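You operate a simulated robot arm through the tools that you are given. There is no shell and no other tool. Be economical: measure what you need, move in short steps, check, and stop when the job is done.

You are at the controls of a simulated robot arm. One attempt, no reset.

Task
Swap the rail's old jet for the colour on the job card.
Fine: shut the blue burner valve first; old jet in the grey ringed pot; new one tight.

Only the result counts: the job must be done as asked and must still hold three seconds after the hand-in. Knocking over, shifting, dropping, spilling or breaking anything else fails it.

Robot
A 7-joint arm with a three-finger gripper on a trunk, on a base that drives. Base frame: it is fixed to the floor where the robot stands at the start and does not move with it; the origin is under the middle of the robot, x ahead of it, y to its left, z up. Readings come in mm, rad, newtons and seconds.
Its first joint turns from -2.897 to 2.897 rad. Places, roughly: blue burner valve [800, 0, 600]; bore of the grey ringed pot of the jet tray [800, 500, 700]; jet seat of the rail [800, 0, 600]; thread of the jet seat of the rail [800, 0, 600]. Payload 2.69 kg.
The tool frame sits at the grasp point between the pads (the TCP): z along the fingers, y along the line on which they close. The tips reach 29 mm beyond it. The gripper opens to 120 mm. The gripper's body begins 78 mm behind the TCP.
Orientation is that of the tool frame in the base frame, as a unit quaternion [w, x, y, z]. With the fingers straight down and closing along the base's y, the tool's x points along the base's -x, its y along +y and its z along -z.

Tools
- The arm moves only by the tool step_arm. Its argument "moves" is a list that holds one entry, the list of rows, each a list of 7 numbers: the shift along the base's x, y, z in units of 25 mm (1.0 is 25 mm), then the turn, a rotation vector about the base's x, y, z in units of 8 degrees (1.0 is 8 degrees), then the finger opening in mm, from 0 to 120. In form: [[[tx, ty, tz, wx, wy, wz, gripper], ...]]. A call has 1 to 12 rows; each row shifts and turns the commanded pose from where the row before left it. A call with a number of a shift or a turn outside -1 to 1 is refused whole. Rows are played at 5 a second. More than 50 mm and 0.15 rad between two rows, or a gripper value outside its range, and nothing of the call is played. A pose out of reach is approached as far as the arm can. The call stops where the force on the tool passes 90 N (or 10 N more than at its start, if that is more) or the arm is blocked; 0.2 s more then pass. The fingers move at their own pace and stop on an object; they squeeze with about 25 N. The grip force told is the motor's: it shows also when the fingers shut on nothing. Time passes only in rows, and 0.2 s behind the last, so rows that do not move let the fingers close. The reply holds the time, the measured pose of the TCP, the force on the tool along the base axes, the opening and the grip force, in the units named above and with some noise, with the torque about the TCP (base axes, N m) and any sound that the robot's microphone picked up, and new pictures: "pictures" is both (left out), scene, wrist or none.
- Cameras (640 x 400 px; columns grow to the right, rows downward): "scene" is now at [338.6, 197.5, 1264.6]; the picture's right is [0.10, -0.99, 0.00], its down [-0.79, -0.08, -0.61] and it looks along [0.61, 0.06, -0.79] (base axes); focal length 296 px, centre (320, 200). "wrist" rides on the gripper at [63, 0, -104] in the tool frame; the picture's right is [0.00, 1.00, 0.00], its down [-0.83, 0.00, -0.56] and it looks along [-0.56, 0.00, 0.83] (tool axes); focal length 275 px, centre (320, 200). There is no depth. A picture from a camera that has moved, and an enlarged one, comes with that camera's place and axes in the base frame and with its lens.
- move_column(by): slides the trunk up (or, below 0, down) by that many mm; the arm and the scene camera ride with it, the base frame stays. It gives what a move gives, with no picture.
- roll_base(legs): drives the robot by 1 to 6 legs, each [ahead, left, turn to the left] in mm, mm and rad, along the robot's own axes; the way and the turn of a leg run together, so that a leg with both is an arc; at most 1500 mm and 3.142 rad a leg. The arm and the cameras ride along, it lands a little off, and it stops where it bumps. It gives what a move gives, and a new picture of the scene camera.
- aim_head(pan, tilt): turns the head with the scene camera to pan (to the left, within 2.496 rad either way) and tilt (down, from -0.506 to 1.204), counted from straight ahead of the robot. It gives what a move gives, and a new picture of the scene camera.
- inspect(camera, box): a new picture of the part [left, top, right, bottom] of that camera's present view, enlarged. No time passes.
- sign_off(): hands the job in; it is judged then, once.

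Go step by step. Nothing tells you exact positions but the pictures and the camera data: compare them with the known pose of the tool, close in by small moves and look again before you grip or let go. The budget is 120 turns and 260 pictures, counting those below and the enlarged ones. Unless the task says otherwise, let go and move clear before handing in.

The tools are called after ">>>" by a JSON object that holds its "api" and its "payload". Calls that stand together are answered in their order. step_arm: Moves the arm, as the interface text tells. Its arguments: {"type":"object","properties":{"moves":{"type":"array","items":{"type":"array","items":{"type":"array","items":{"type":"number"}}}},"pictures":{"type":"string","enum":["both","scene","wrist","none"]}},"required":["moves"]} The other tools are called the same way: move_column (by) slides the trunk up or down; roll_base (legs) drives the base; aim_head (pan, tilt) turns the head that bears the scene camera; inspect (camera, box) takes an enlarged picture of a part of a camera's view; sign_off () hands the job in.

At the start:

```text
clock: 0.0
ee_pos: [702.6, 18.5, 942.6]
tcp_rot: [0.0, 0.001, 1.0, 0.0]
wrist_force: [-0.2, -1.0, 0.0]
moment: [0.04, 0.0, -0.01]
grip_width: 119.7
grasp_force: 0.0
trunk travel left (down, up): [-275.0, 311.0]
robot x, y, heading: [-2.5, -3.6, -0.0]
head pan, tilt: [0.101, 0.915]
```

scene: 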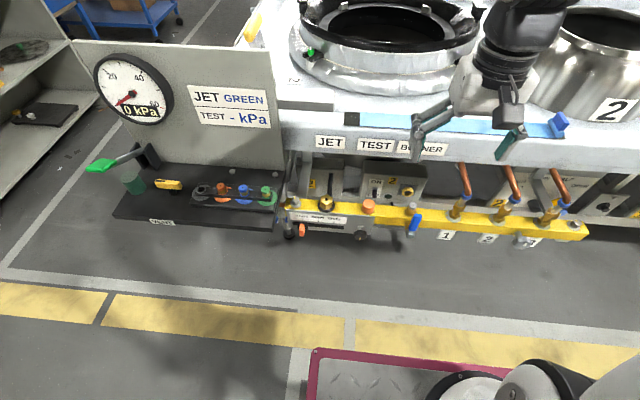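
wrist: 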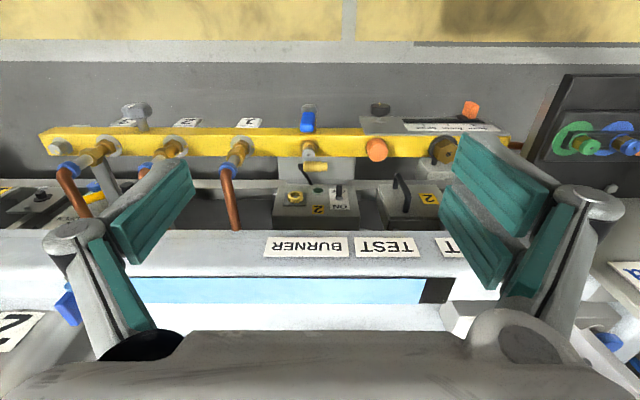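

I see a yellow rail with a blue valve and an orange jet, plus a tray on the left with coloured jets. The card says JET GREEN. I'll look closer at each.

>>> {"api": "inspect", "payload": {"camera": "scene", "box": [80, 130, 300, 240]}}

>>> {"api": "inspect", "payload": {"camera": "scene", "box": [280, 150, 460, 260]}}

>>> {"api": "inspect", "payload": {"camera": "wrist", "box": [240, 80, 640, 240]}}

>>> {"api": "inspect", "payload": {"camera": "scene", "box": [80, 40, 300, 150]}}

```text
2.91 times, centred on (190, 185) of scene
camera zoom: at [338.6, 197.5, 1264.6], right [0.1, -0.99, 0.0], down [-0.79, -0.08, -0.61], along [0.61, 0.06, -0.79], focal length 862 px, centre (698, 244)
```

zoom: 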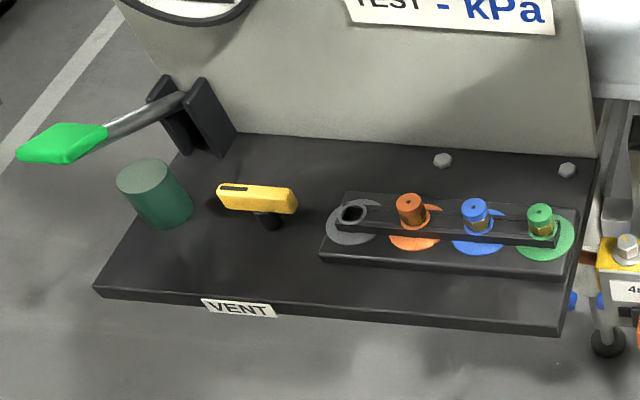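

```text
3.56 times, centred on (370, 205) of scene
camera zoom: at [338.6, 197.5, 1264.6], right [0.1, -0.99, 0.0], down [-0.79, -0.08, -0.61], along [0.61, 0.06, -0.79], focal length 1054 px, centre (142, 182)
```

zoom: 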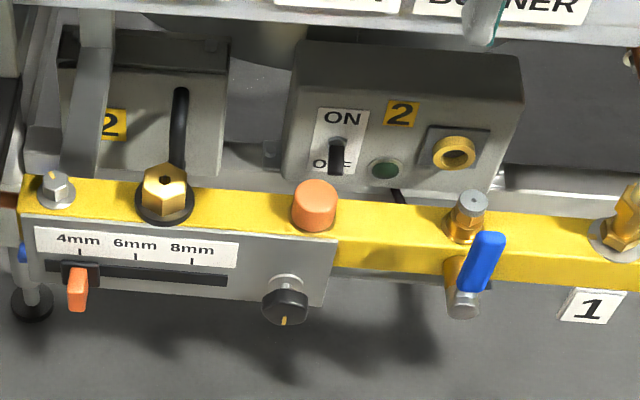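

```text
1.60 times, centred on (440, 160) of wrist
camera zoom: at [639.7, 18.0, 1047.4], right [0.0, 1.0, 0.0], down [0.83, 0.0, 0.56], along [0.56, 0.0, -0.83], focal length 440 px, centre (128, 264)
```

zoom: 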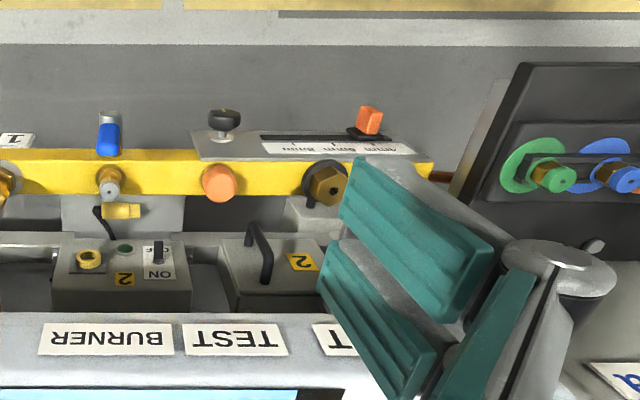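

```text
2.91 times, centred on (190, 95) of scene
camera zoom: at [338.6, 197.5, 1264.6], right [0.1, -0.99, 0.0], down [-0.79, -0.08, -0.61], along [0.61, 0.06, -0.79], focal length 862 px, centre (698, 506)
```

zoom: 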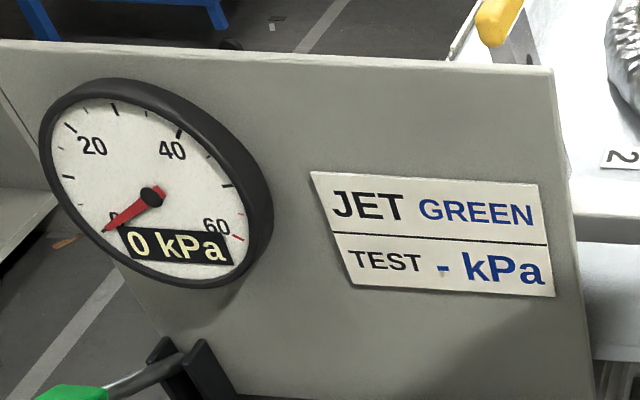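

The card says GREEN. The rail runs at about x≈817, z≈630, with a brass hex at y≈222, an orange knob at y≈112 and the blue valve at y≈0. I'll lower the arm for closer views.

>>> {"api": "step_arm", "payload": {"moves": [[[-0.6, 1, -1, 0, 0, 0, 120], [-0.6, 1, -1, 0, 0, 0, 120], [0, 1, -1, 0, 0, 0, 120], [0, 1, -1, 0, 0, 0, 120], [0, 1, -1, 0, 0, 0, 120], [0, 0.5, -1, 0, 0, 0, 120]]], "pictures": "wrist"}}

```text
clock: 1.4
ee_pos: [672.6, 157.0, 794.0]
tcp_rot: [0.001, 0.0, 1.0, 0.0]
wrist_force: [0.1, -0.8, -0.1]
moment: [-0.02, 0.0, 0.01]
grip_width: 120.0
grasp_force: 0.1
trunk travel left (down, up): [-275.0, 311.0]
robot x, y, heading: [-4.2, -4.0, -0.001]
head pan, tilt: [0.101, 0.915]
camera wrist: at [608.8, 156.7, 898.9], right [0.0, 1.0, 0.0], down [0.83, 0.0, 0.56], along [0.56, 0.0, -0.83], focal length 275 px, centre (320, 200)
```

wrist: 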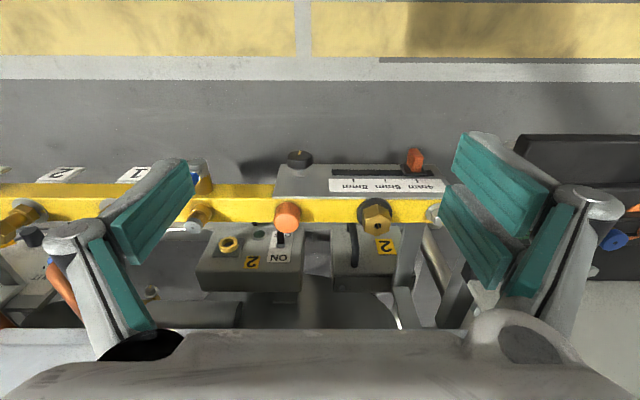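

>>> {"api": "inspect", "payload": {"camera": "wrist", "box": [240, 130, 460, 260]}}

>>> {"api": "step_arm", "payload": {"moves": [[[0, -1, 0, 0, 0, 0, 120], [0, -1, 0, 0, 0, 0, 120], [0, -1, 0, 0, 0, 0, 120], [0, -1, 0, 0, 0, 0, 120], [0, -1, 0, 0, 0, 0, 120]]], "pictures": "none"}}

>>> {"api": "inspect", "payload": {"camera": "wrist", "box": [220, 110, 440, 260]}}

```text
2.91 times, centred on (350, 195) of wrist
camera zoom: at [608.8, 156.7, 898.9], right [0.0, 1.0, 0.0], down [0.83, 0.0, 0.56], along [0.56, 0.0, -0.83], focal length 801 px, centre (233, 214)
```

zoom: 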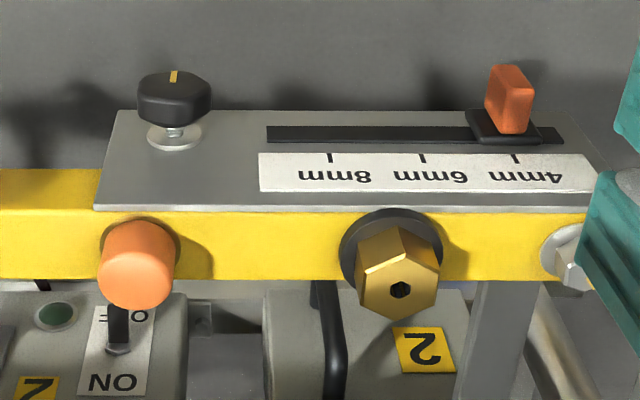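

```text
clock: 2.6
ee_pos: [674.3, 29.7, 792.8]
tcp_rot: [0.0, 0.0, 1.0, 0.0]
wrist_force: [0.2, 0.2, -0.5]
moment: [-0.01, -0.01, 0.0]
grip_width: 119.8
grasp_force: 0.0
trunk travel left (down, up): [-275.0, 311.0]
robot x, y, heading: [1.2, -2.5, 0.002]
head pan, tilt: [0.101, 0.915]
```

```text
2.67 times, centred on (330, 185) of wrist
camera zoom: at [610.2, 29.8, 896.2], right [-0.01, 1.0, 0.0], down [0.83, 0.0, 0.56], along [0.56, 0.0, -0.83], focal length 734 px, centre (293, 240)
```

zoom: 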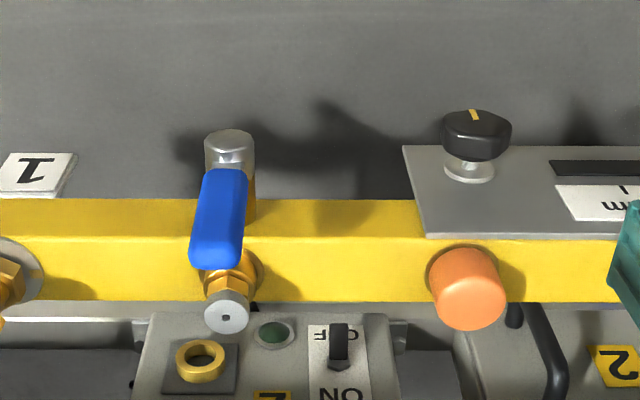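

The grey-topped small brass jet at y≈0, just behind the blue lever, looks like the old jet because it matches the tray jets. I need a more level view of the valve, so I'll tilt the wrist.

>>> {"api": "step_arm", "payload": {"moves": [[[-0.3, 0, -1, 0, -1, 0, 120], [-0.3, 0, -1, 0, -1, 0, 120], [-0.3, 0, -1, 0, -1, 0, 120], [-0.3, 0, -1, 0, -1, 0, 120], [-0.2, 0, -0.8, 0, -1, 0, 120]]], "pictures": "wrist"}}

>>> {"api": "inspect", "payload": {"camera": "wrist", "box": [220, 130, 420, 270]}}

```text
clock: 3.8
ee_pos: [731.8, 42.6, 651.9]
tcp_rot: [0.342, 0.0, 0.94, -0.001]
wrist_force: [-0.2, 0.2, 0.1]
moment: [-0.01, 0.0, -0.02]
grip_width: 120.0
grasp_force: 0.0
out of reach, approached as far as the arm can: row 2, 3, 4, 5
trunk travel left (down, up): [-275.0, 311.0]
robot x, y, heading: [2.1, 3.6, -0.003]
head pan, tilt: [0.101, 0.915]
camera wrist: at [616.0, 42.2, 692.0], right [0.0, 1.0, 0.0], down [0.28, 0.0, 0.96], along [0.96, 0.0, -0.28], focal length 275 px, centre (320, 200)
```

wrist: 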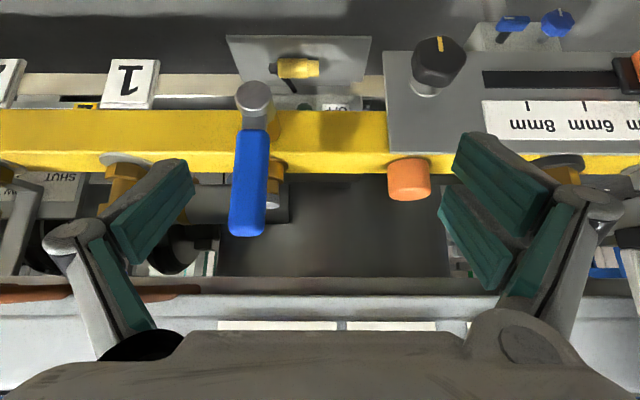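

```text
2.86 times, centred on (320, 200) of wrist
camera zoom: at [616.0, 42.2, 692.0], right [0.0, 1.0, 0.0], down [0.28, 0.0, 0.96], along [0.96, 0.0, -0.28], focal length 786 px, centre (320, 200)
```

zoom: 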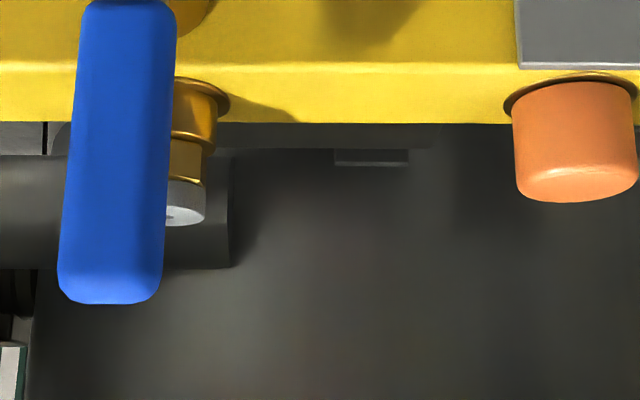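

The lever stands upright on a spindle pointing towards me, so it probably turns in the y–z plane. There is text reading "SHUT" at the left of the view, so I'll inspect that next.

>>> {"api": "inspect", "payload": {"camera": "wrist", "box": [0, 140, 160, 240]}}

>>> {"api": "inspect", "payload": {"camera": "wrist", "box": [200, 60, 320, 250]}}

>>> {"api": "inspect", "payload": {"camera": "wrist", "box": [0, 60, 220, 200]}}

>>> {"api": "inspect", "payload": {"camera": "scene", "box": [400, 140, 640, 260]}}

```text
4.00 times, centred on (80, 190) of wrist
camera zoom: at [616.0, 42.2, 692.0], right [0.0, 1.0, 0.0], down [0.28, 0.0, 0.96], along [0.96, 0.0, -0.28], focal length 1101 px, centre (1280, 240)
```

zoom: 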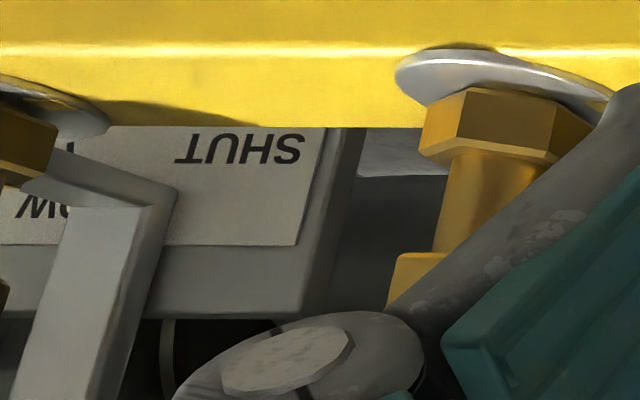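

```text
2.11 times, centred on (260, 155) of wrist
camera zoom: at [616.0, 42.2, 692.0], right [0.0, 1.0, 0.0], down [0.28, 0.0, 0.96], along [0.96, 0.0, -0.28], focal length 580 px, centre (446, 295)
```

zoom: 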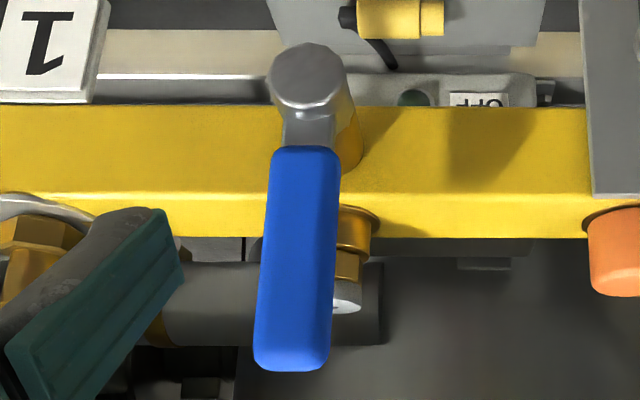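

```text
2.86 times, centred on (110, 130) of wrist
camera zoom: at [616.0, 42.2, 692.0], right [0.0, 1.0, 0.0], down [0.28, 0.0, 0.96], along [0.96, 0.0, -0.28], focal length 786 px, centre (920, 400)
```

zoom: 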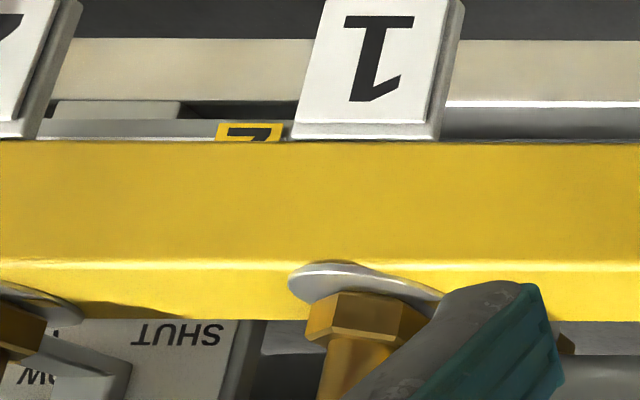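

```text
2.67 times, centred on (520, 200) of scene
camera zoom: at [338.3, 197.4, 1264.7], right [0.1, -0.99, 0.0], down [-0.79, -0.08, -0.61], along [0.61, 0.06, -0.79], focal length 791 px, centre (-213, 200)
```

zoom: 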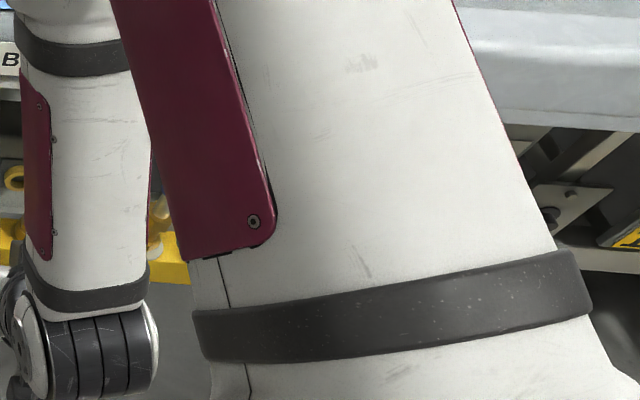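

The lever is upright, in line with the vertical jet above the spindle, so I read it as open. I'll straighten the tool, close the fingers and get ready to push the lever sideways.

>>> {"api": "step_arm", "payload": {"moves": [[[0, 0, 1, 0, 1, 0, 120], [0, 0, 1, 0, 1, 0, 60], [0, 0, 1, 0, 1, 0, 0], [0, 0, 1, 0, 1, 0, 0], [0, 0, 1, 0, 1, 0, 0]]], "pictures": "none"}}

```text
clock: 5.0
ee_pos: [730.8, 43.1, 777.8]
tcp_rot: [-0.001, 0.0, 1.0, 0.0]
wrist_force: [-0.9, -0.2, -0.7]
moment: [-0.05, 0.0, 0.02]
grip_width: 0.0
grasp_force: 25.0
trunk travel left (down, up): [-275.0, 311.0]
robot x, y, heading: [0.3, 2.0, -0.0]
head pan, tilt: [0.101, 0.915]
```

>>> {"api": "step_arm", "payload": {"moves": [[[0.6, 0, -1, 0, 0, 0, 0], [0.6, 0, -1, 0, 0, 0, 0], [0, 0, -1, 0, 0, 0, 0]]], "pictures": "both"}}

```text
clock: 5.8
ee_pos: [762.6, 45.5, 701.2]
tcp_rot: [0.0, 0.0, 1.0, 0.0]
wrist_force: [-0.8, 0.3, -0.1]
moment: [0.0, 0.0, 0.0]
grip_width: 0.0
grasp_force: 25.5
trunk travel left (down, up): [-275.0, 311.0]
robot x, y, heading: [-0.7, -1.2, 0.001]
head pan, tilt: [0.101, 0.915]
camera scene: at [338.4, 197.4, 1264.7], right [0.1, -0.99, 0.0], down [-0.79, -0.08, -0.61], along [0.61, 0.06, -0.79], focal length 296 px, centre (320, 200)
camera wrist: at [698.2, 43.9, 805.5], right [0.0, 1.0, 0.0], down [0.83, 0.0, 0.56], along [0.56, 0.0, -0.83], focal length 275 px, centre (320, 200)
```

scene: 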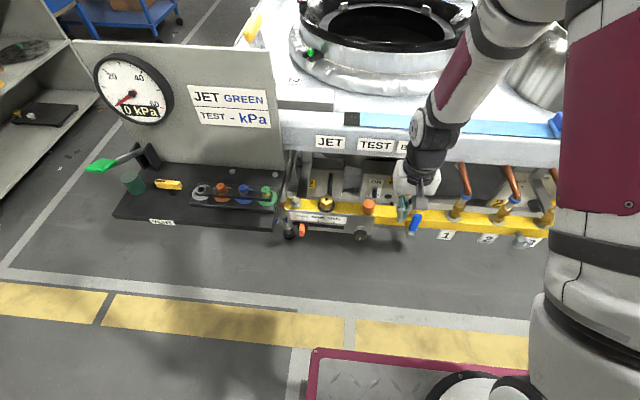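
wrist: 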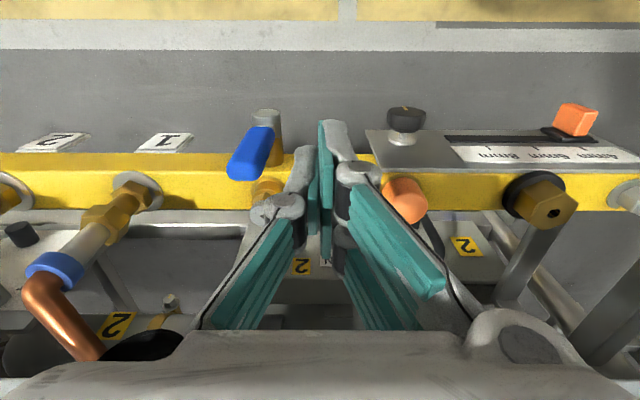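

The lever sits at about [768, 4, 590–666] and the closed fingers are on its +y side. I'll go down and nudge towards −y, watching the force.

>>> {"api": "step_arm", "payload": {"moves": [[[0.2, 0, -0.9, 0, 0, 0, 0], [0, 0, -0.8, 0, 0, 0, 0], [0, -0.7, 0, 0, 0, 0, 0], [0, -0.3, 0, 0, 0, 0, 0], [0, -0.3, 0, 0, 0, 0, 0], [0, -0.3, 0, 0, 0, 0, 0]]], "pictures": "wrist"}}

```text
clock: 7.2
ee_pos: [767.2, 4.4, 659.9]
tcp_rot: [0.0, 0.0, 1.0, 0.0]
wrist_force: [-0.3, 2.4, -0.6]
moment: [0.04, 0.05, 0.05]
grip_width: 0.1
grasp_force: 25.5
trunk travel left (down, up): [-275.0, 311.0]
robot x, y, heading: [2.7, -2.8, -0.001]
head pan, tilt: [0.101, 0.915]
camera wrist: at [703.6, 3.4, 764.6], right [0.0, 1.0, 0.0], down [0.83, 0.0, 0.56], along [0.56, 0.0, -0.83], focal length 275 px, centre (320, 200)
```

wrist: 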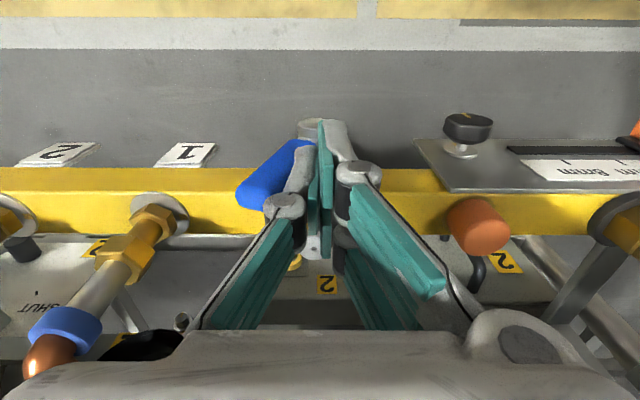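

The lever swings freely towards −y. I'll carry on along the arc.

>>> {"api": "step_arm", "payload": {"moves": [[[0, -0.5, -0.1, 0, 0, 0, 0], [0, -0.5, -0.2, 0, 0, 0, 0], [0, -0.4, -0.2, 0, 0, 0, 0], [0, -0.3, -0.3, 0, 0, 0, 0], [0, -0.2, -0.4, 0, 0, 0, 0]]], "pictures": "wrist"}}

```text
clock: 8.4
ee_pos: [766.5, -44.8, 630.2]
tcp_rot: [-0.001, 0.0, 1.0, 0.0]
wrist_force: [-0.2, -0.2, -0.3]
moment: [0.03, 0.04, 0.0]
grip_width: 0.0
grasp_force: 25.5
trunk travel left (down, up): [-275.0, 311.0]
robot x, y, heading: [-0.2, 2.4, 0.001]
head pan, tilt: [0.101, 0.915]
camera wrist: at [702.9, -44.6, 734.0], right [-0.01, 1.0, 0.0], down [0.83, 0.0, 0.55], along [0.55, 0.0, -0.83], focal length 275 px, centre (320, 200)
```

wrist: 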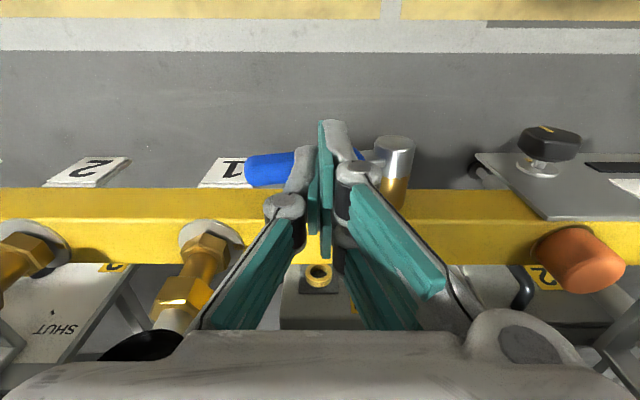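

The lever is nearly horizontal. I'll press down gently to the stop.

>>> {"api": "step_arm", "payload": {"moves": [[[0, 0, -0.2, 0, 0, 0, 0], [0, 0, -0.2, 0, 0, 0, 0], [0, 0, -0.2, 0, 0, 0, 0]]], "pictures": "wrist"}}

```text
clock: 9.2
ee_pos: [766.3, -44.9, 615.6]
tcp_rot: [0.001, 0.0, 1.0, -0.001]
wrist_force: [-5.4, 0.1, 20.2]
moment: [0.01, 0.01, -0.04]
grip_width: 6.0
grasp_force: 28.4
trunk travel left (down, up): [-275.0, 311.0]
robot x, y, heading: [-0.6, -1.4, -0.002]
head pan, tilt: [0.101, 0.915]
camera wrist: at [703.6, -44.7, 720.4], right [0.0, 1.0, 0.0], down [0.83, 0.0, 0.56], along [0.56, 0.0, -0.83], focal length 275 px, centre (320, 200)
```

wrist: 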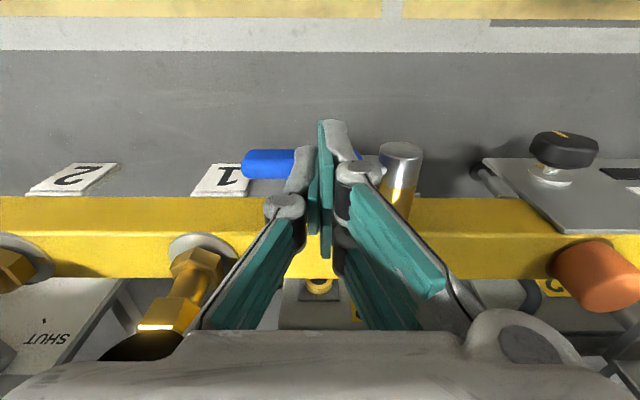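

There was firm resistance at horizontal, so the valve is shut. I'll raise clear, open the fingers and look at the jet.

>>> {"api": "step_arm", "payload": {"moves": [[[0, 0, 1, 0, 0, 0, 0], [0, 0, 1, 0, 0, 0, 0], [0, 0.6, 1, 0, 0, 0, 40], [0, 0.6, 1, 0, 0, 0, 60], [0, 0.6, 0, 0, 0, 0, 60]]], "pictures": "wrist"}}

>>> {"api": "inspect", "payload": {"camera": "wrist", "box": [240, 100, 400, 260]}}

>>> {"api": "inspect", "payload": {"camera": "scene", "box": [360, 160, 480, 260]}}

```text
clock: 10.4
ee_pos: [766.2, 1.5, 714.3]
tcp_rot: [0.0, 0.001, 1.0, 0.0]
wrist_force: [0.7, -0.6, -0.1]
moment: [0.05, 0.0, 0.0]
grip_width: 59.9
grasp_force: 0.1
trunk travel left (down, up): [-275.0, 311.0]
robot x, y, heading: [-0.7, -3.2, 0.003]
head pan, tilt: [0.101, 0.915]
camera wrist: at [702.7, 1.3, 818.3], right [0.0, 1.0, 0.0], down [0.83, 0.0, 0.56], along [0.56, 0.0, -0.83], focal length 275 px, centre (320, 200)
```

wrist: 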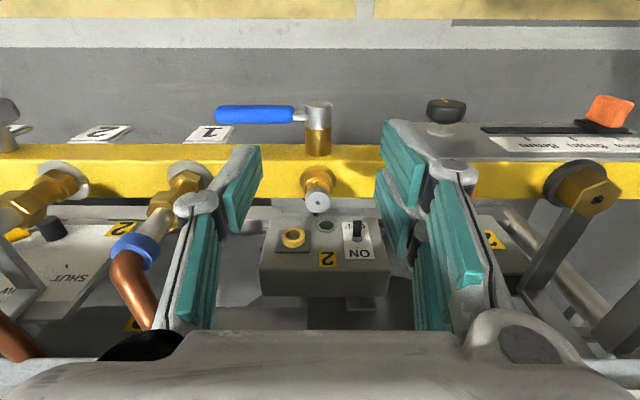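

```text
2.50 times, centred on (320, 180) of wrist
camera zoom: at [702.7, 1.3, 818.3], right [0.0, 1.0, 0.0], down [0.83, 0.0, 0.56], along [0.56, 0.0, -0.83], focal length 688 px, centre (320, 250)
```

zoom: 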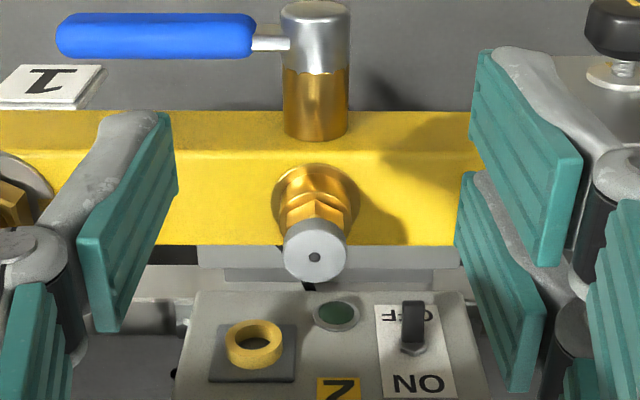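

```text
4.00 times, centred on (420, 210) of scene
camera zoom: at [338.7, 197.3, 1264.6], right [0.1, -0.99, 0.0], down [-0.79, -0.08, -0.61], along [0.61, 0.06, -0.79], focal length 1186 px, centre (-80, 160)
```

zoom: 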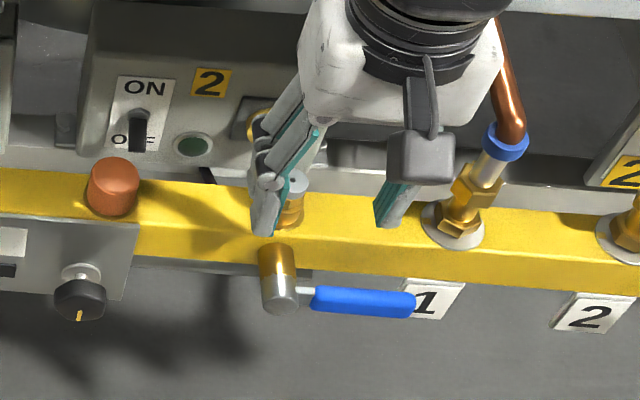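

The lever now lies along the rail, and the grey old jet stands alone at about [819, −1, 615–645]. I'll move above it.

>>> {"api": "step_arm", "payload": {"moves": [[[0.7, -0.1, 0, 0, 0, 0, 50], [0.7, 0, 0, 0, 0, 0, 50], [0.7, 0, 0, 0, 0, 0, 50], [0, 0, -0.4, 0, 0, 0, 50]]], "pictures": "both"}}

>>> {"api": "inspect", "payload": {"camera": "wrist", "box": [240, 100, 400, 260]}}

>>> {"api": "inspect", "payload": {"camera": "scene", "box": [360, 140, 480, 240]}}

```text
clock: 11.4
ee_pos: [819.5, -1.2, 703.9]
tcp_rot: [0.0, 0.0, 1.0, 0.0]
wrist_force: [0.5, -0.2, -0.3]
moment: [-0.02, 0.02, 0.02]
grip_width: 50.1
grasp_force: 0.1
trunk travel left (down, up): [-275.0, 311.0]
robot x, y, heading: [1.4, -3.5, 0.001]
head pan, tilt: [0.101, 0.915]
camera scene: at [338.5, 197.5, 1264.6], right [0.1, -0.99, 0.0], down [-0.79, -0.08, -0.61], along [0.61, 0.06, -0.79], focal length 296 px, centre (320, 200)
camera wrist: at [755.7, -1.2, 809.2], right [0.0, 1.0, 0.0], down [0.83, 0.0, 0.56], along [0.56, 0.0, -0.83], focal length 275 px, centre (320, 200)
```

scene: 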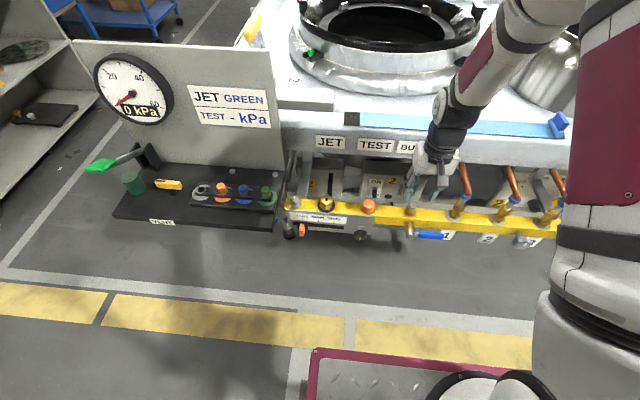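
wrist: 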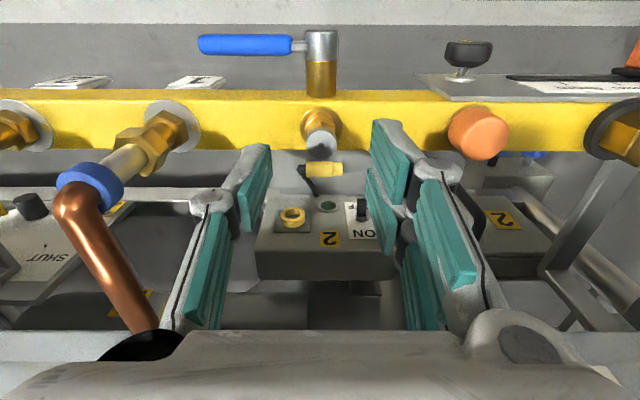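

```text
2.50 times, centred on (320, 180) of wrist
camera zoom: at [755.7, -1.2, 809.2], right [0.0, 1.0, 0.0], down [0.83, 0.0, 0.56], along [0.56, 0.0, -0.83], focal length 688 px, centre (320, 250)
```

zoom: 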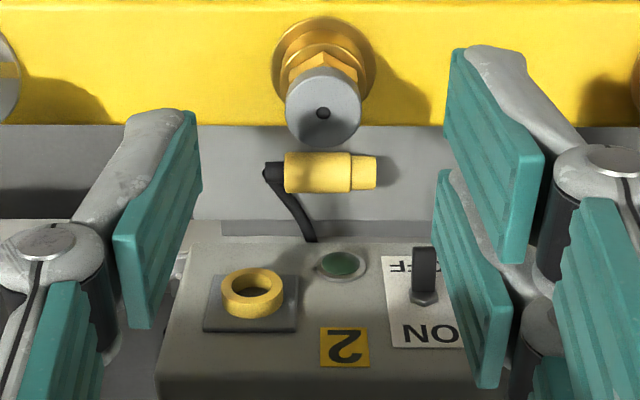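

```text
4.00 times, centred on (420, 190) of scene
camera zoom: at [338.5, 197.5, 1264.6], right [0.1, -0.99, 0.0], down [-0.79, -0.08, -0.61], along [0.61, 0.06, -0.79], focal length 1186 px, centre (-80, 240)
```

zoom: 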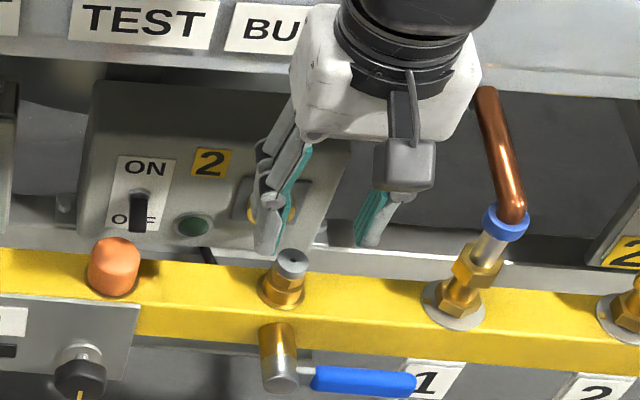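

The jet axis is at about x=828, y=0, with its top at z≈636. I'll centre over it and pre-turn the wrist by −60°, so that unscrewing (anticlockwise) has plenty of travel.

>>> {"api": "step_arm", "payload": {"moves": [[[0.34, 0.03, 0, 0, 0, -0.9375, 44], [0, 0, 0, 0, 0, -0.9375, 44], [0, 0, 0, 0, 0, -0.9375, 44], [0, 0, 0, 0, 0, -0.9375, 44], [0, 0, 0, 0, 0, -0.9375, 44], [0, 0, 0, 0, 0, -0.9375, 44], [0, 0, 0, 0, 0, -0.9375, 44], [0, 0, 0, 0, 0, -0.9375, 44]]], "pictures": "both"}}

>>> {"api": "inspect", "payload": {"camera": "scene", "box": [360, 140, 480, 240]}}

```text
clock: 13.2
ee_pos: [827.1, -1.8, 705.1]
tcp_rot: [0.0, 0.5, 0.866, 0.0]
wrist_force: [-0.5, -0.8, -0.5]
moment: [-0.02, 0.0, 0.0]
grip_width: 44.1
grasp_force: 0.0
trunk travel left (down, up): [-275.0, 311.0]
robot x, y, heading: [-0.5, -1.7, 0.001]
head pan, tilt: [0.101, 0.915]
camera scene: at [338.6, 197.5, 1264.6], right [0.1, -0.99, 0.0], down [-0.79, -0.08, -0.61], along [0.61, 0.06, -0.79], focal length 296 px, centre (320, 200)
camera wrist: at [795.3, 53.1, 809.3], right [0.86, 0.5, 0.0], down [0.42, -0.72, 0.56], along [0.28, -0.48, -0.83], focal length 275 px, centre (320, 200)
```

scene: 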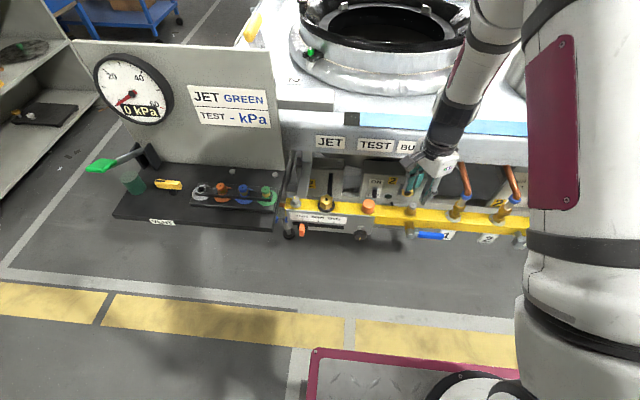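
wrist: 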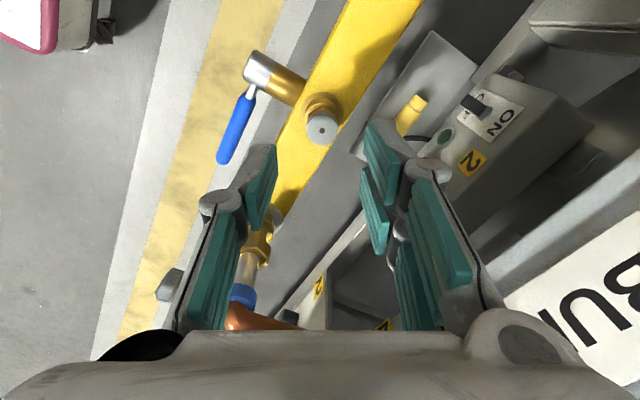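

```text
4.00 times, centred on (420, 190) of scene
camera zoom: at [338.6, 197.5, 1264.6], right [0.1, -0.99, 0.0], down [-0.79, -0.08, -0.61], along [0.61, 0.06, -0.79], focal length 1186 px, centre (-80, 240)
```

zoom: 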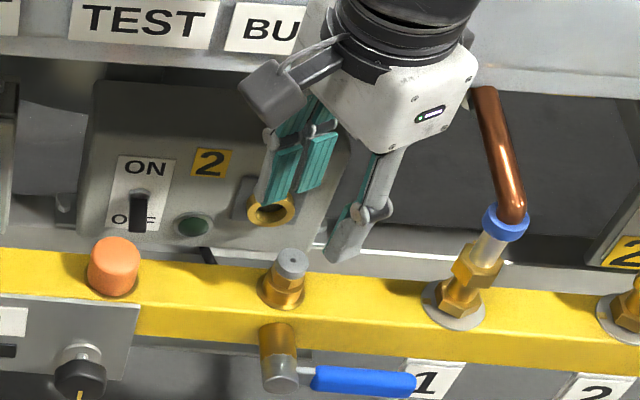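

The jet lines up almost perfectly with the tool axis. I'll descend with a 36 mm opening and check before gripping.

>>> {"api": "step_arm", "payload": {"moves": [[[0.05, 0.025, -0.8, 0, 0, 0, 36], [0, 0, -0.8, 0, 0, 0, 36], [0, 0, -0.6, 0, 0, 0, 36], [0, 0, -0.3, 0, 0, 0, 36]]], "pictures": "wrist"}}

>>> {"api": "inspect", "payload": {"camera": "scene", "box": [380, 160, 460, 240]}}

>>> {"api": "inspect", "payload": {"camera": "wrist", "box": [240, 60, 400, 220]}}

```text
clock: 14.2
ee_pos: [828.4, -0.5, 643.1]
tcp_rot: [0.002, 0.5, 0.866, 0.0]
wrist_force: [1.1, 0.7, -0.2]
moment: [0.0, -0.03, -0.05]
grip_width: 35.8
grasp_force: 0.1
trunk travel left (down, up): [-275.0, 311.0]
robot x, y, heading: [-0.8, 2.2, -0.005]
head pan, tilt: [0.101, 0.915]
camera wrist: at [795.9, 54.0, 747.3], right [0.86, 0.5, 0.0], down [0.42, -0.72, 0.56], along [0.28, -0.48, -0.83], focal length 275 px, centre (320, 200)
```

wrist: 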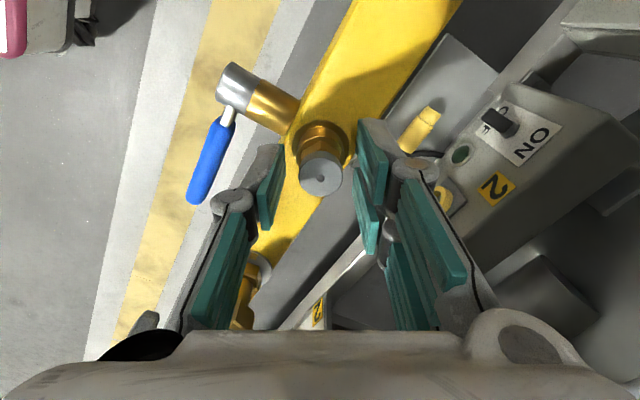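

```text
5.00 times, centred on (420, 200) of scene
camera zoom: at [338.6, 197.5, 1264.6], right [0.1, -0.99, 0.0], down [-0.79, -0.08, -0.61], along [0.61, 0.06, -0.79], focal length 1482 px, centre (-180, 200)
```

zoom: 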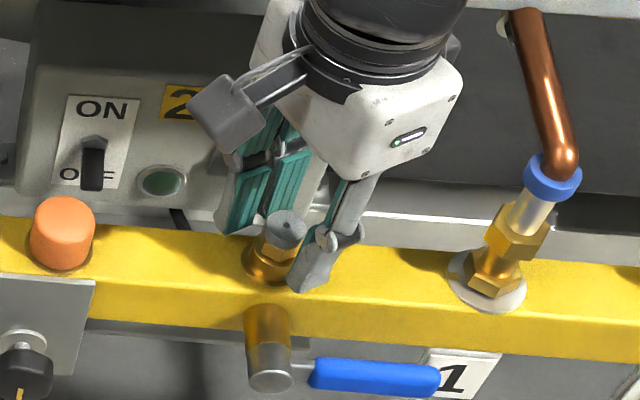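

```text
2.50 times, centred on (320, 140) of wrist
camera zoom: at [795.9, 54.0, 747.3], right [0.86, 0.5, 0.0], down [0.42, -0.72, 0.56], along [0.28, -0.48, -0.83], focal length 688 px, centre (320, 350)
```

zoom: 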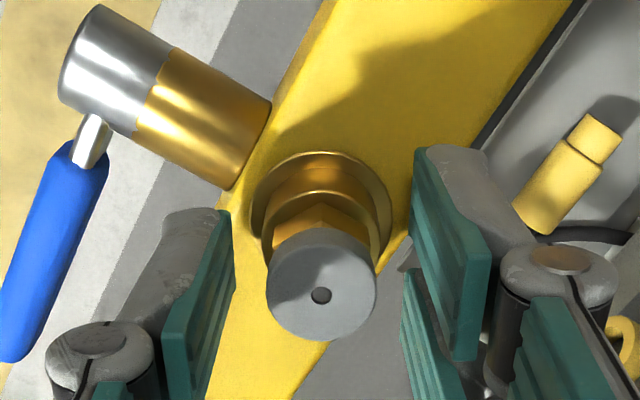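

The jet is centred, so I'll lower 4 mm, grip, and turn the first 48° anticlockwise with a slight lift.

>>> {"api": "step_arm", "payload": {"moves": [[[0, 0, -0.16, 0, 0, 0, 30], [0, 0, 0, 0, 0, 0, 0], [0, 0, 0, 0, 0, 0, 0]]], "pictures": "none"}}

>>> {"api": "step_arm", "payload": {"moves": [[[0, 0, 0, 0, 0, 1, 0], [0, 0, 0, 0, 0, 1, 0], [0, 0, 0, 0, 0, 1, 0], [0, 0, 0, 0, 0, 1, 0]]], "pictures": "wrist"}}

>>> {"api": "inspect", "payload": {"camera": "wrist", "box": [260, 100, 380, 220]}}

```text
clock: 15.0
ee_pos: [828.1, -0.2, 639.5]
tcp_rot: [0.0, 0.5, 0.866, 0.001]
wrist_force: [4.4, 2.4, 2.3]
moment: [0.37, -0.07, -0.01]
grip_width: 23.5
grasp_force: 45.2
trunk travel left (down, up): [-275.0, 311.0]
robot x, y, heading: [1.3, 4.7, 0.001]
head pan, tilt: [0.101, 0.915]
```

```text
clock: 16.0
ee_pos: [829.0, 0.3, 639.5]
tcp_rot: [0.0, 0.241, 0.97, 0.001]
wrist_force: [-2.7, -0.2, 16.6]
moment: [-0.54, -0.85, -0.01]
grip_width: 23.5
grasp_force: 45.4
trunk travel left (down, up): [-275.0, 311.0]
robot x, y, heading: [-0.3, -1.0, -0.001]
head pan, tilt: [0.101, 0.915]
camera wrist: at [772.2, 29.2, 743.8], right [0.46, 0.89, 0.0], down [0.74, -0.39, 0.56], along [0.49, -0.26, -0.83], focal length 275 px, centre (320, 200)
```

wrist: 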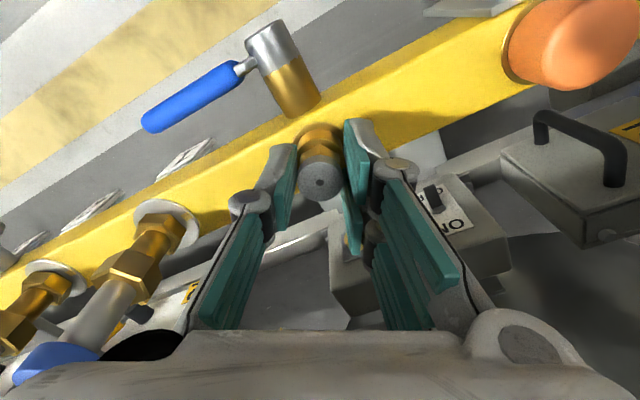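

```text
3.33 times, centred on (320, 160) of wrist
camera zoom: at [772.2, 29.2, 743.8], right [0.46, 0.89, 0.0], down [0.74, -0.39, 0.56], along [0.49, -0.26, -0.83], focal length 918 px, centre (320, 333)
```

zoom: 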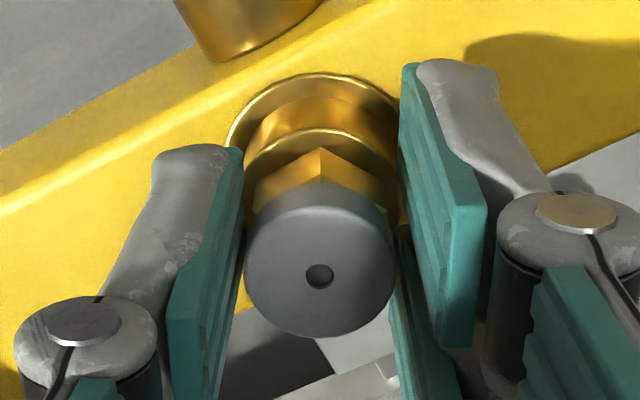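

It is turning: the hex follows the pads and the jet pushes up as it unscrews. I'll continue with a small lift.

>>> {"api": "step_arm", "payload": {"moves": [[[0, 0, 0.02, 0, 0, 1, 0], [0, 0, 0.01, 0, 0, 1, 0], [0, 0, 0.01, 0, 0, 1, 0], [0, 0, 0.01, 0, 0, 1, 0], [0, 0, 0.01, 0, 0, 1, 0], [0, 0, 0.01, 0, 0, 1, 0], [0, 0, 0.01, 0, 0, 1, 0], [0, 0, 0.01, 0, 0, 1, 0], [0, 0, 0.01, 0, 0, 1, 0], [0, 0, 0.01, 0, 0, 1, 0]]], "pictures": "wrist"}}

>>> {"api": "inspect", "payload": {"camera": "wrist", "box": [260, 100, 380, 220]}}

```text
clock: 18.2
ee_pos: [828.7, -0.6, 640.4]
tcp_rot: [-0.001, -0.439, 0.899, 0.0]
wrist_force: [3.6, -6.2, -9.8]
moment: [-0.18, -0.16, -0.46]
grip_width: 24.5
grasp_force: 45.3
trunk travel left (down, up): [-275.0, 311.0]
robot x, y, heading: [-1.7, 2.0, 0.004]
head pan, tilt: [0.101, 0.915]
camera wrist: at [789.7, -50.9, 744.4], right [-0.79, 0.61, 0.0], down [0.51, 0.66, 0.56], along [0.34, 0.44, -0.83], focal length 275 px, centre (320, 200)
```

wrist: 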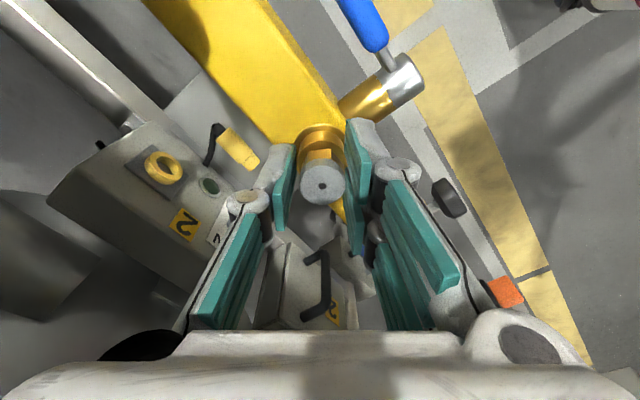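

```text
3.33 times, centred on (320, 160) of wrist
camera zoom: at [789.7, -50.9, 744.4], right [-0.79, 0.61, 0.0], down [0.51, 0.66, 0.56], along [0.34, 0.44, -0.83], focal length 918 px, centre (320, 333)
```

zoom: 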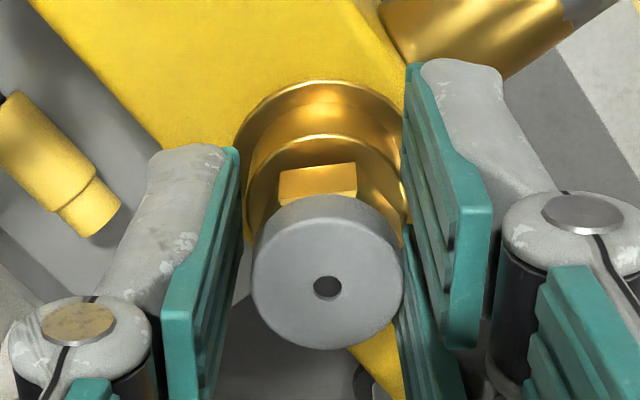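

The pads were also pinching the seat ring (about 25 mm wide, top near z≈618), though the jet has turned and risen about 4 mm. I'll regrip about 9 mm higher, only on the hex and cap, with the wrist wound back.

>>> {"api": "step_arm", "payload": {"moves": [[[0, 0, 0, 0, 0, 0, 36], [0, 0, 0.36, 0, 0, -0.9375, 36], [0, 0, 0, 0, 0, -0.9375, 36], [0, 0, 0, 0, 0, -0.9375, 36], [0, 0, 0, 0, 0, -0.9375, 36], [0, 0, 0, 0, 0, -0.9375, 36], [0, 0, 0, 0, 0, -0.9375, 36], [0, 0, 0, 0, 0, -0.9375, 36], [0, 0, 0, 0, 0, -0.9375, 36], [0, 0, 0, 0, 0, -0.9375, 36], [0, 0, 0, 0, 0, -0.9375, 36], [0, 0, 0, 0, 0, -0.9375, 36]]], "pictures": "wrist"}}

>>> {"api": "inspect", "payload": {"camera": "wrist", "box": [260, 100, 380, 220]}}

```text
clock: 20.8
ee_pos: [828.3, -1.6, 649.2]
tcp_rot: [0.0, 0.264, 0.965, 0.0]
wrist_force: [0.5, 0.4, -0.4]
moment: [0.01, 0.0, 0.02]
grip_width: 35.6
grasp_force: 0.1
trunk travel left (down, up): [-275.0, 311.0]
robot x, y, heading: [1.9, 1.1, 0.005]
head pan, tilt: [0.101, 0.915]
camera wrist: at [774.5, 31.7, 753.9], right [0.51, 0.86, 0.0], down [0.72, -0.42, 0.56], along [0.48, -0.28, -0.83], focal length 275 px, centre (320, 200)
```

wrist: 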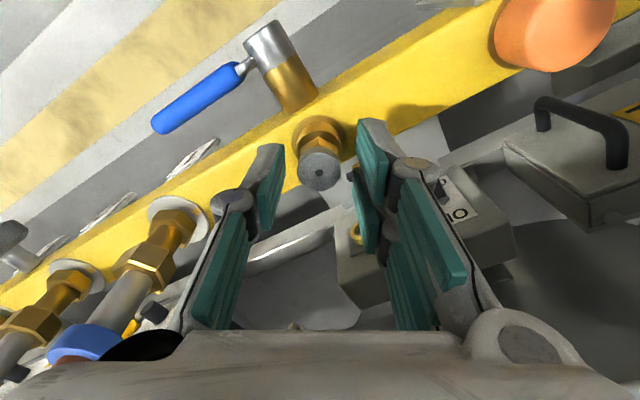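

```text
3.33 times, centred on (320, 160) of wrist
camera zoom: at [774.5, 31.7, 753.9], right [0.51, 0.86, 0.0], down [0.72, -0.42, 0.56], along [0.48, -0.28, -0.83], focal length 918 px, centre (320, 333)
```

zoom: 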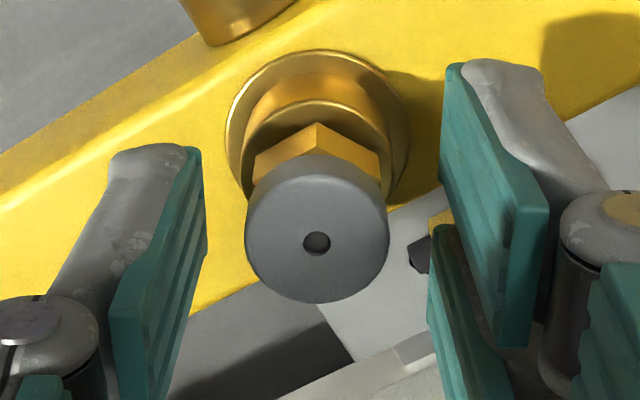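

The hex flats line up with the pads. I'll lower 3 mm, grip, and turn.

>>> {"api": "step_arm", "payload": {"moves": [[[0, 0, -0.12, 0, 0, 0, 30], [0, 0, 0, 0, 0, 0, 0], [0, 0, 0, 0, 0, 0, 0]]], "pictures": "none"}}

>>> {"api": "step_arm", "payload": {"moves": [[[0, 0, 0, 0, 0, 1, 0], [0, 0, 0, 0, 0, 1, 0], [0, 0, 0, 0, 0, 1, 0], [0, 0, 0, 0, 0, 1, 0]]], "pictures": "none"}}

>>> {"api": "inspect", "payload": {"camera": "wrist", "box": [260, 100, 380, 220]}}

```text
clock: 21.6
ee_pos: [828.1, -0.6, 646.8]
tcp_rot: [-0.001, 0.264, 0.964, 0.0]
wrist_force: [-6.5, -9.2, 0.1]
moment: [-0.33, 0.23, -0.01]
grip_width: 18.7
grasp_force: 24.8
trunk travel left (down, up): [-275.0, 311.0]
robot x, y, heading: [-2.0, 1.6, 0.005]
head pan, tilt: [0.101, 0.915]
```

```text
clock: 22.6
ee_pos: [829.6, -0.2, 648.1]
tcp_rot: [0.001, -0.015, 1.0, 0.0]
wrist_force: [-1.4, -5.1, -0.1]
moment: [-0.22, 0.03, 0.01]
grip_width: 18.4
grasp_force: 25.0
trunk travel left (down, up): [-275.0, 311.0]
robot x, y, heading: [-0.4, -1.8, 0.0]
head pan, tilt: [0.101, 0.915]
```

```text
3.33 times, centred on (320, 160) of wrist
camera zoom: at [766.5, -1.8, 751.7], right [-0.03, 1.0, 0.0], down [0.83, 0.03, 0.56], along [0.56, 0.02, -0.83], focal length 918 px, centre (320, 333)
```

zoom: 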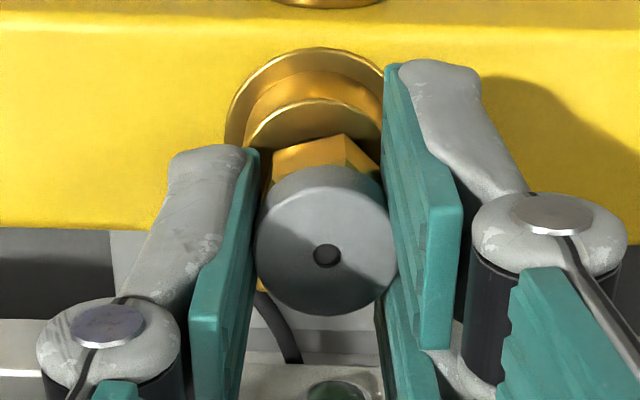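

The grip is on the hex and cap (18.5 mm wide) with almost no resisting torque. I'll turn further and compare the hex orientation.

>>> {"api": "step_arm", "payload": {"moves": [[[0, 0, 0, 0, 0, 1, 0], [0, 0, 0, 0, 0, 1, 0], [0, 0, 0, 0, 0, 1, 0], [0, 0, 0, 0, 0, 1, 0], [0, 0, 0, 0, 0, 1, 0]]], "pictures": "none"}}

>>> {"api": "inspect", "payload": {"camera": "wrist", "box": [260, 100, 380, 220]}}

```text
clock: 23.8
ee_pos: [829.2, 0.1, 647.4]
tcp_rot: [0.0, -0.355, 0.935, 0.0]
wrist_force: [0.3, 0.7, 0.3]
moment: [-0.02, 0.0, 0.02]
grip_width: 18.2
grasp_force: 24.8
trunk travel left (down, up): [-275.0, 311.0]
robot x, y, heading: [-0.4, -1.7, 0.003]
head pan, tilt: [0.101, 0.915]
```

```text
3.33 times, centred on (320, 160) of wrist
camera zoom: at [781.9, -41.3, 751.4], right [-0.67, 0.74, 0.0], down [0.62, 0.56, 0.56], along [0.41, 0.37, -0.83], focal length 918 px, centre (320, 333)
```

zoom: 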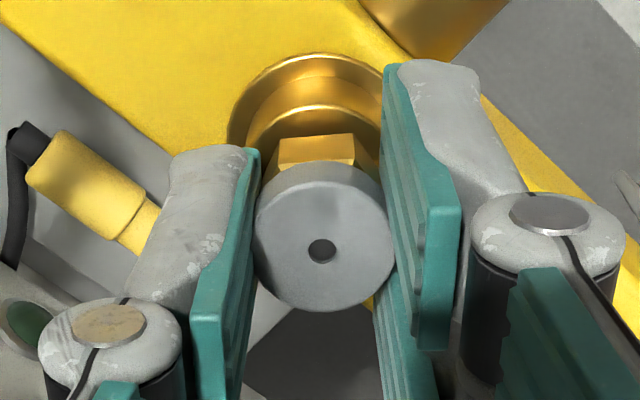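

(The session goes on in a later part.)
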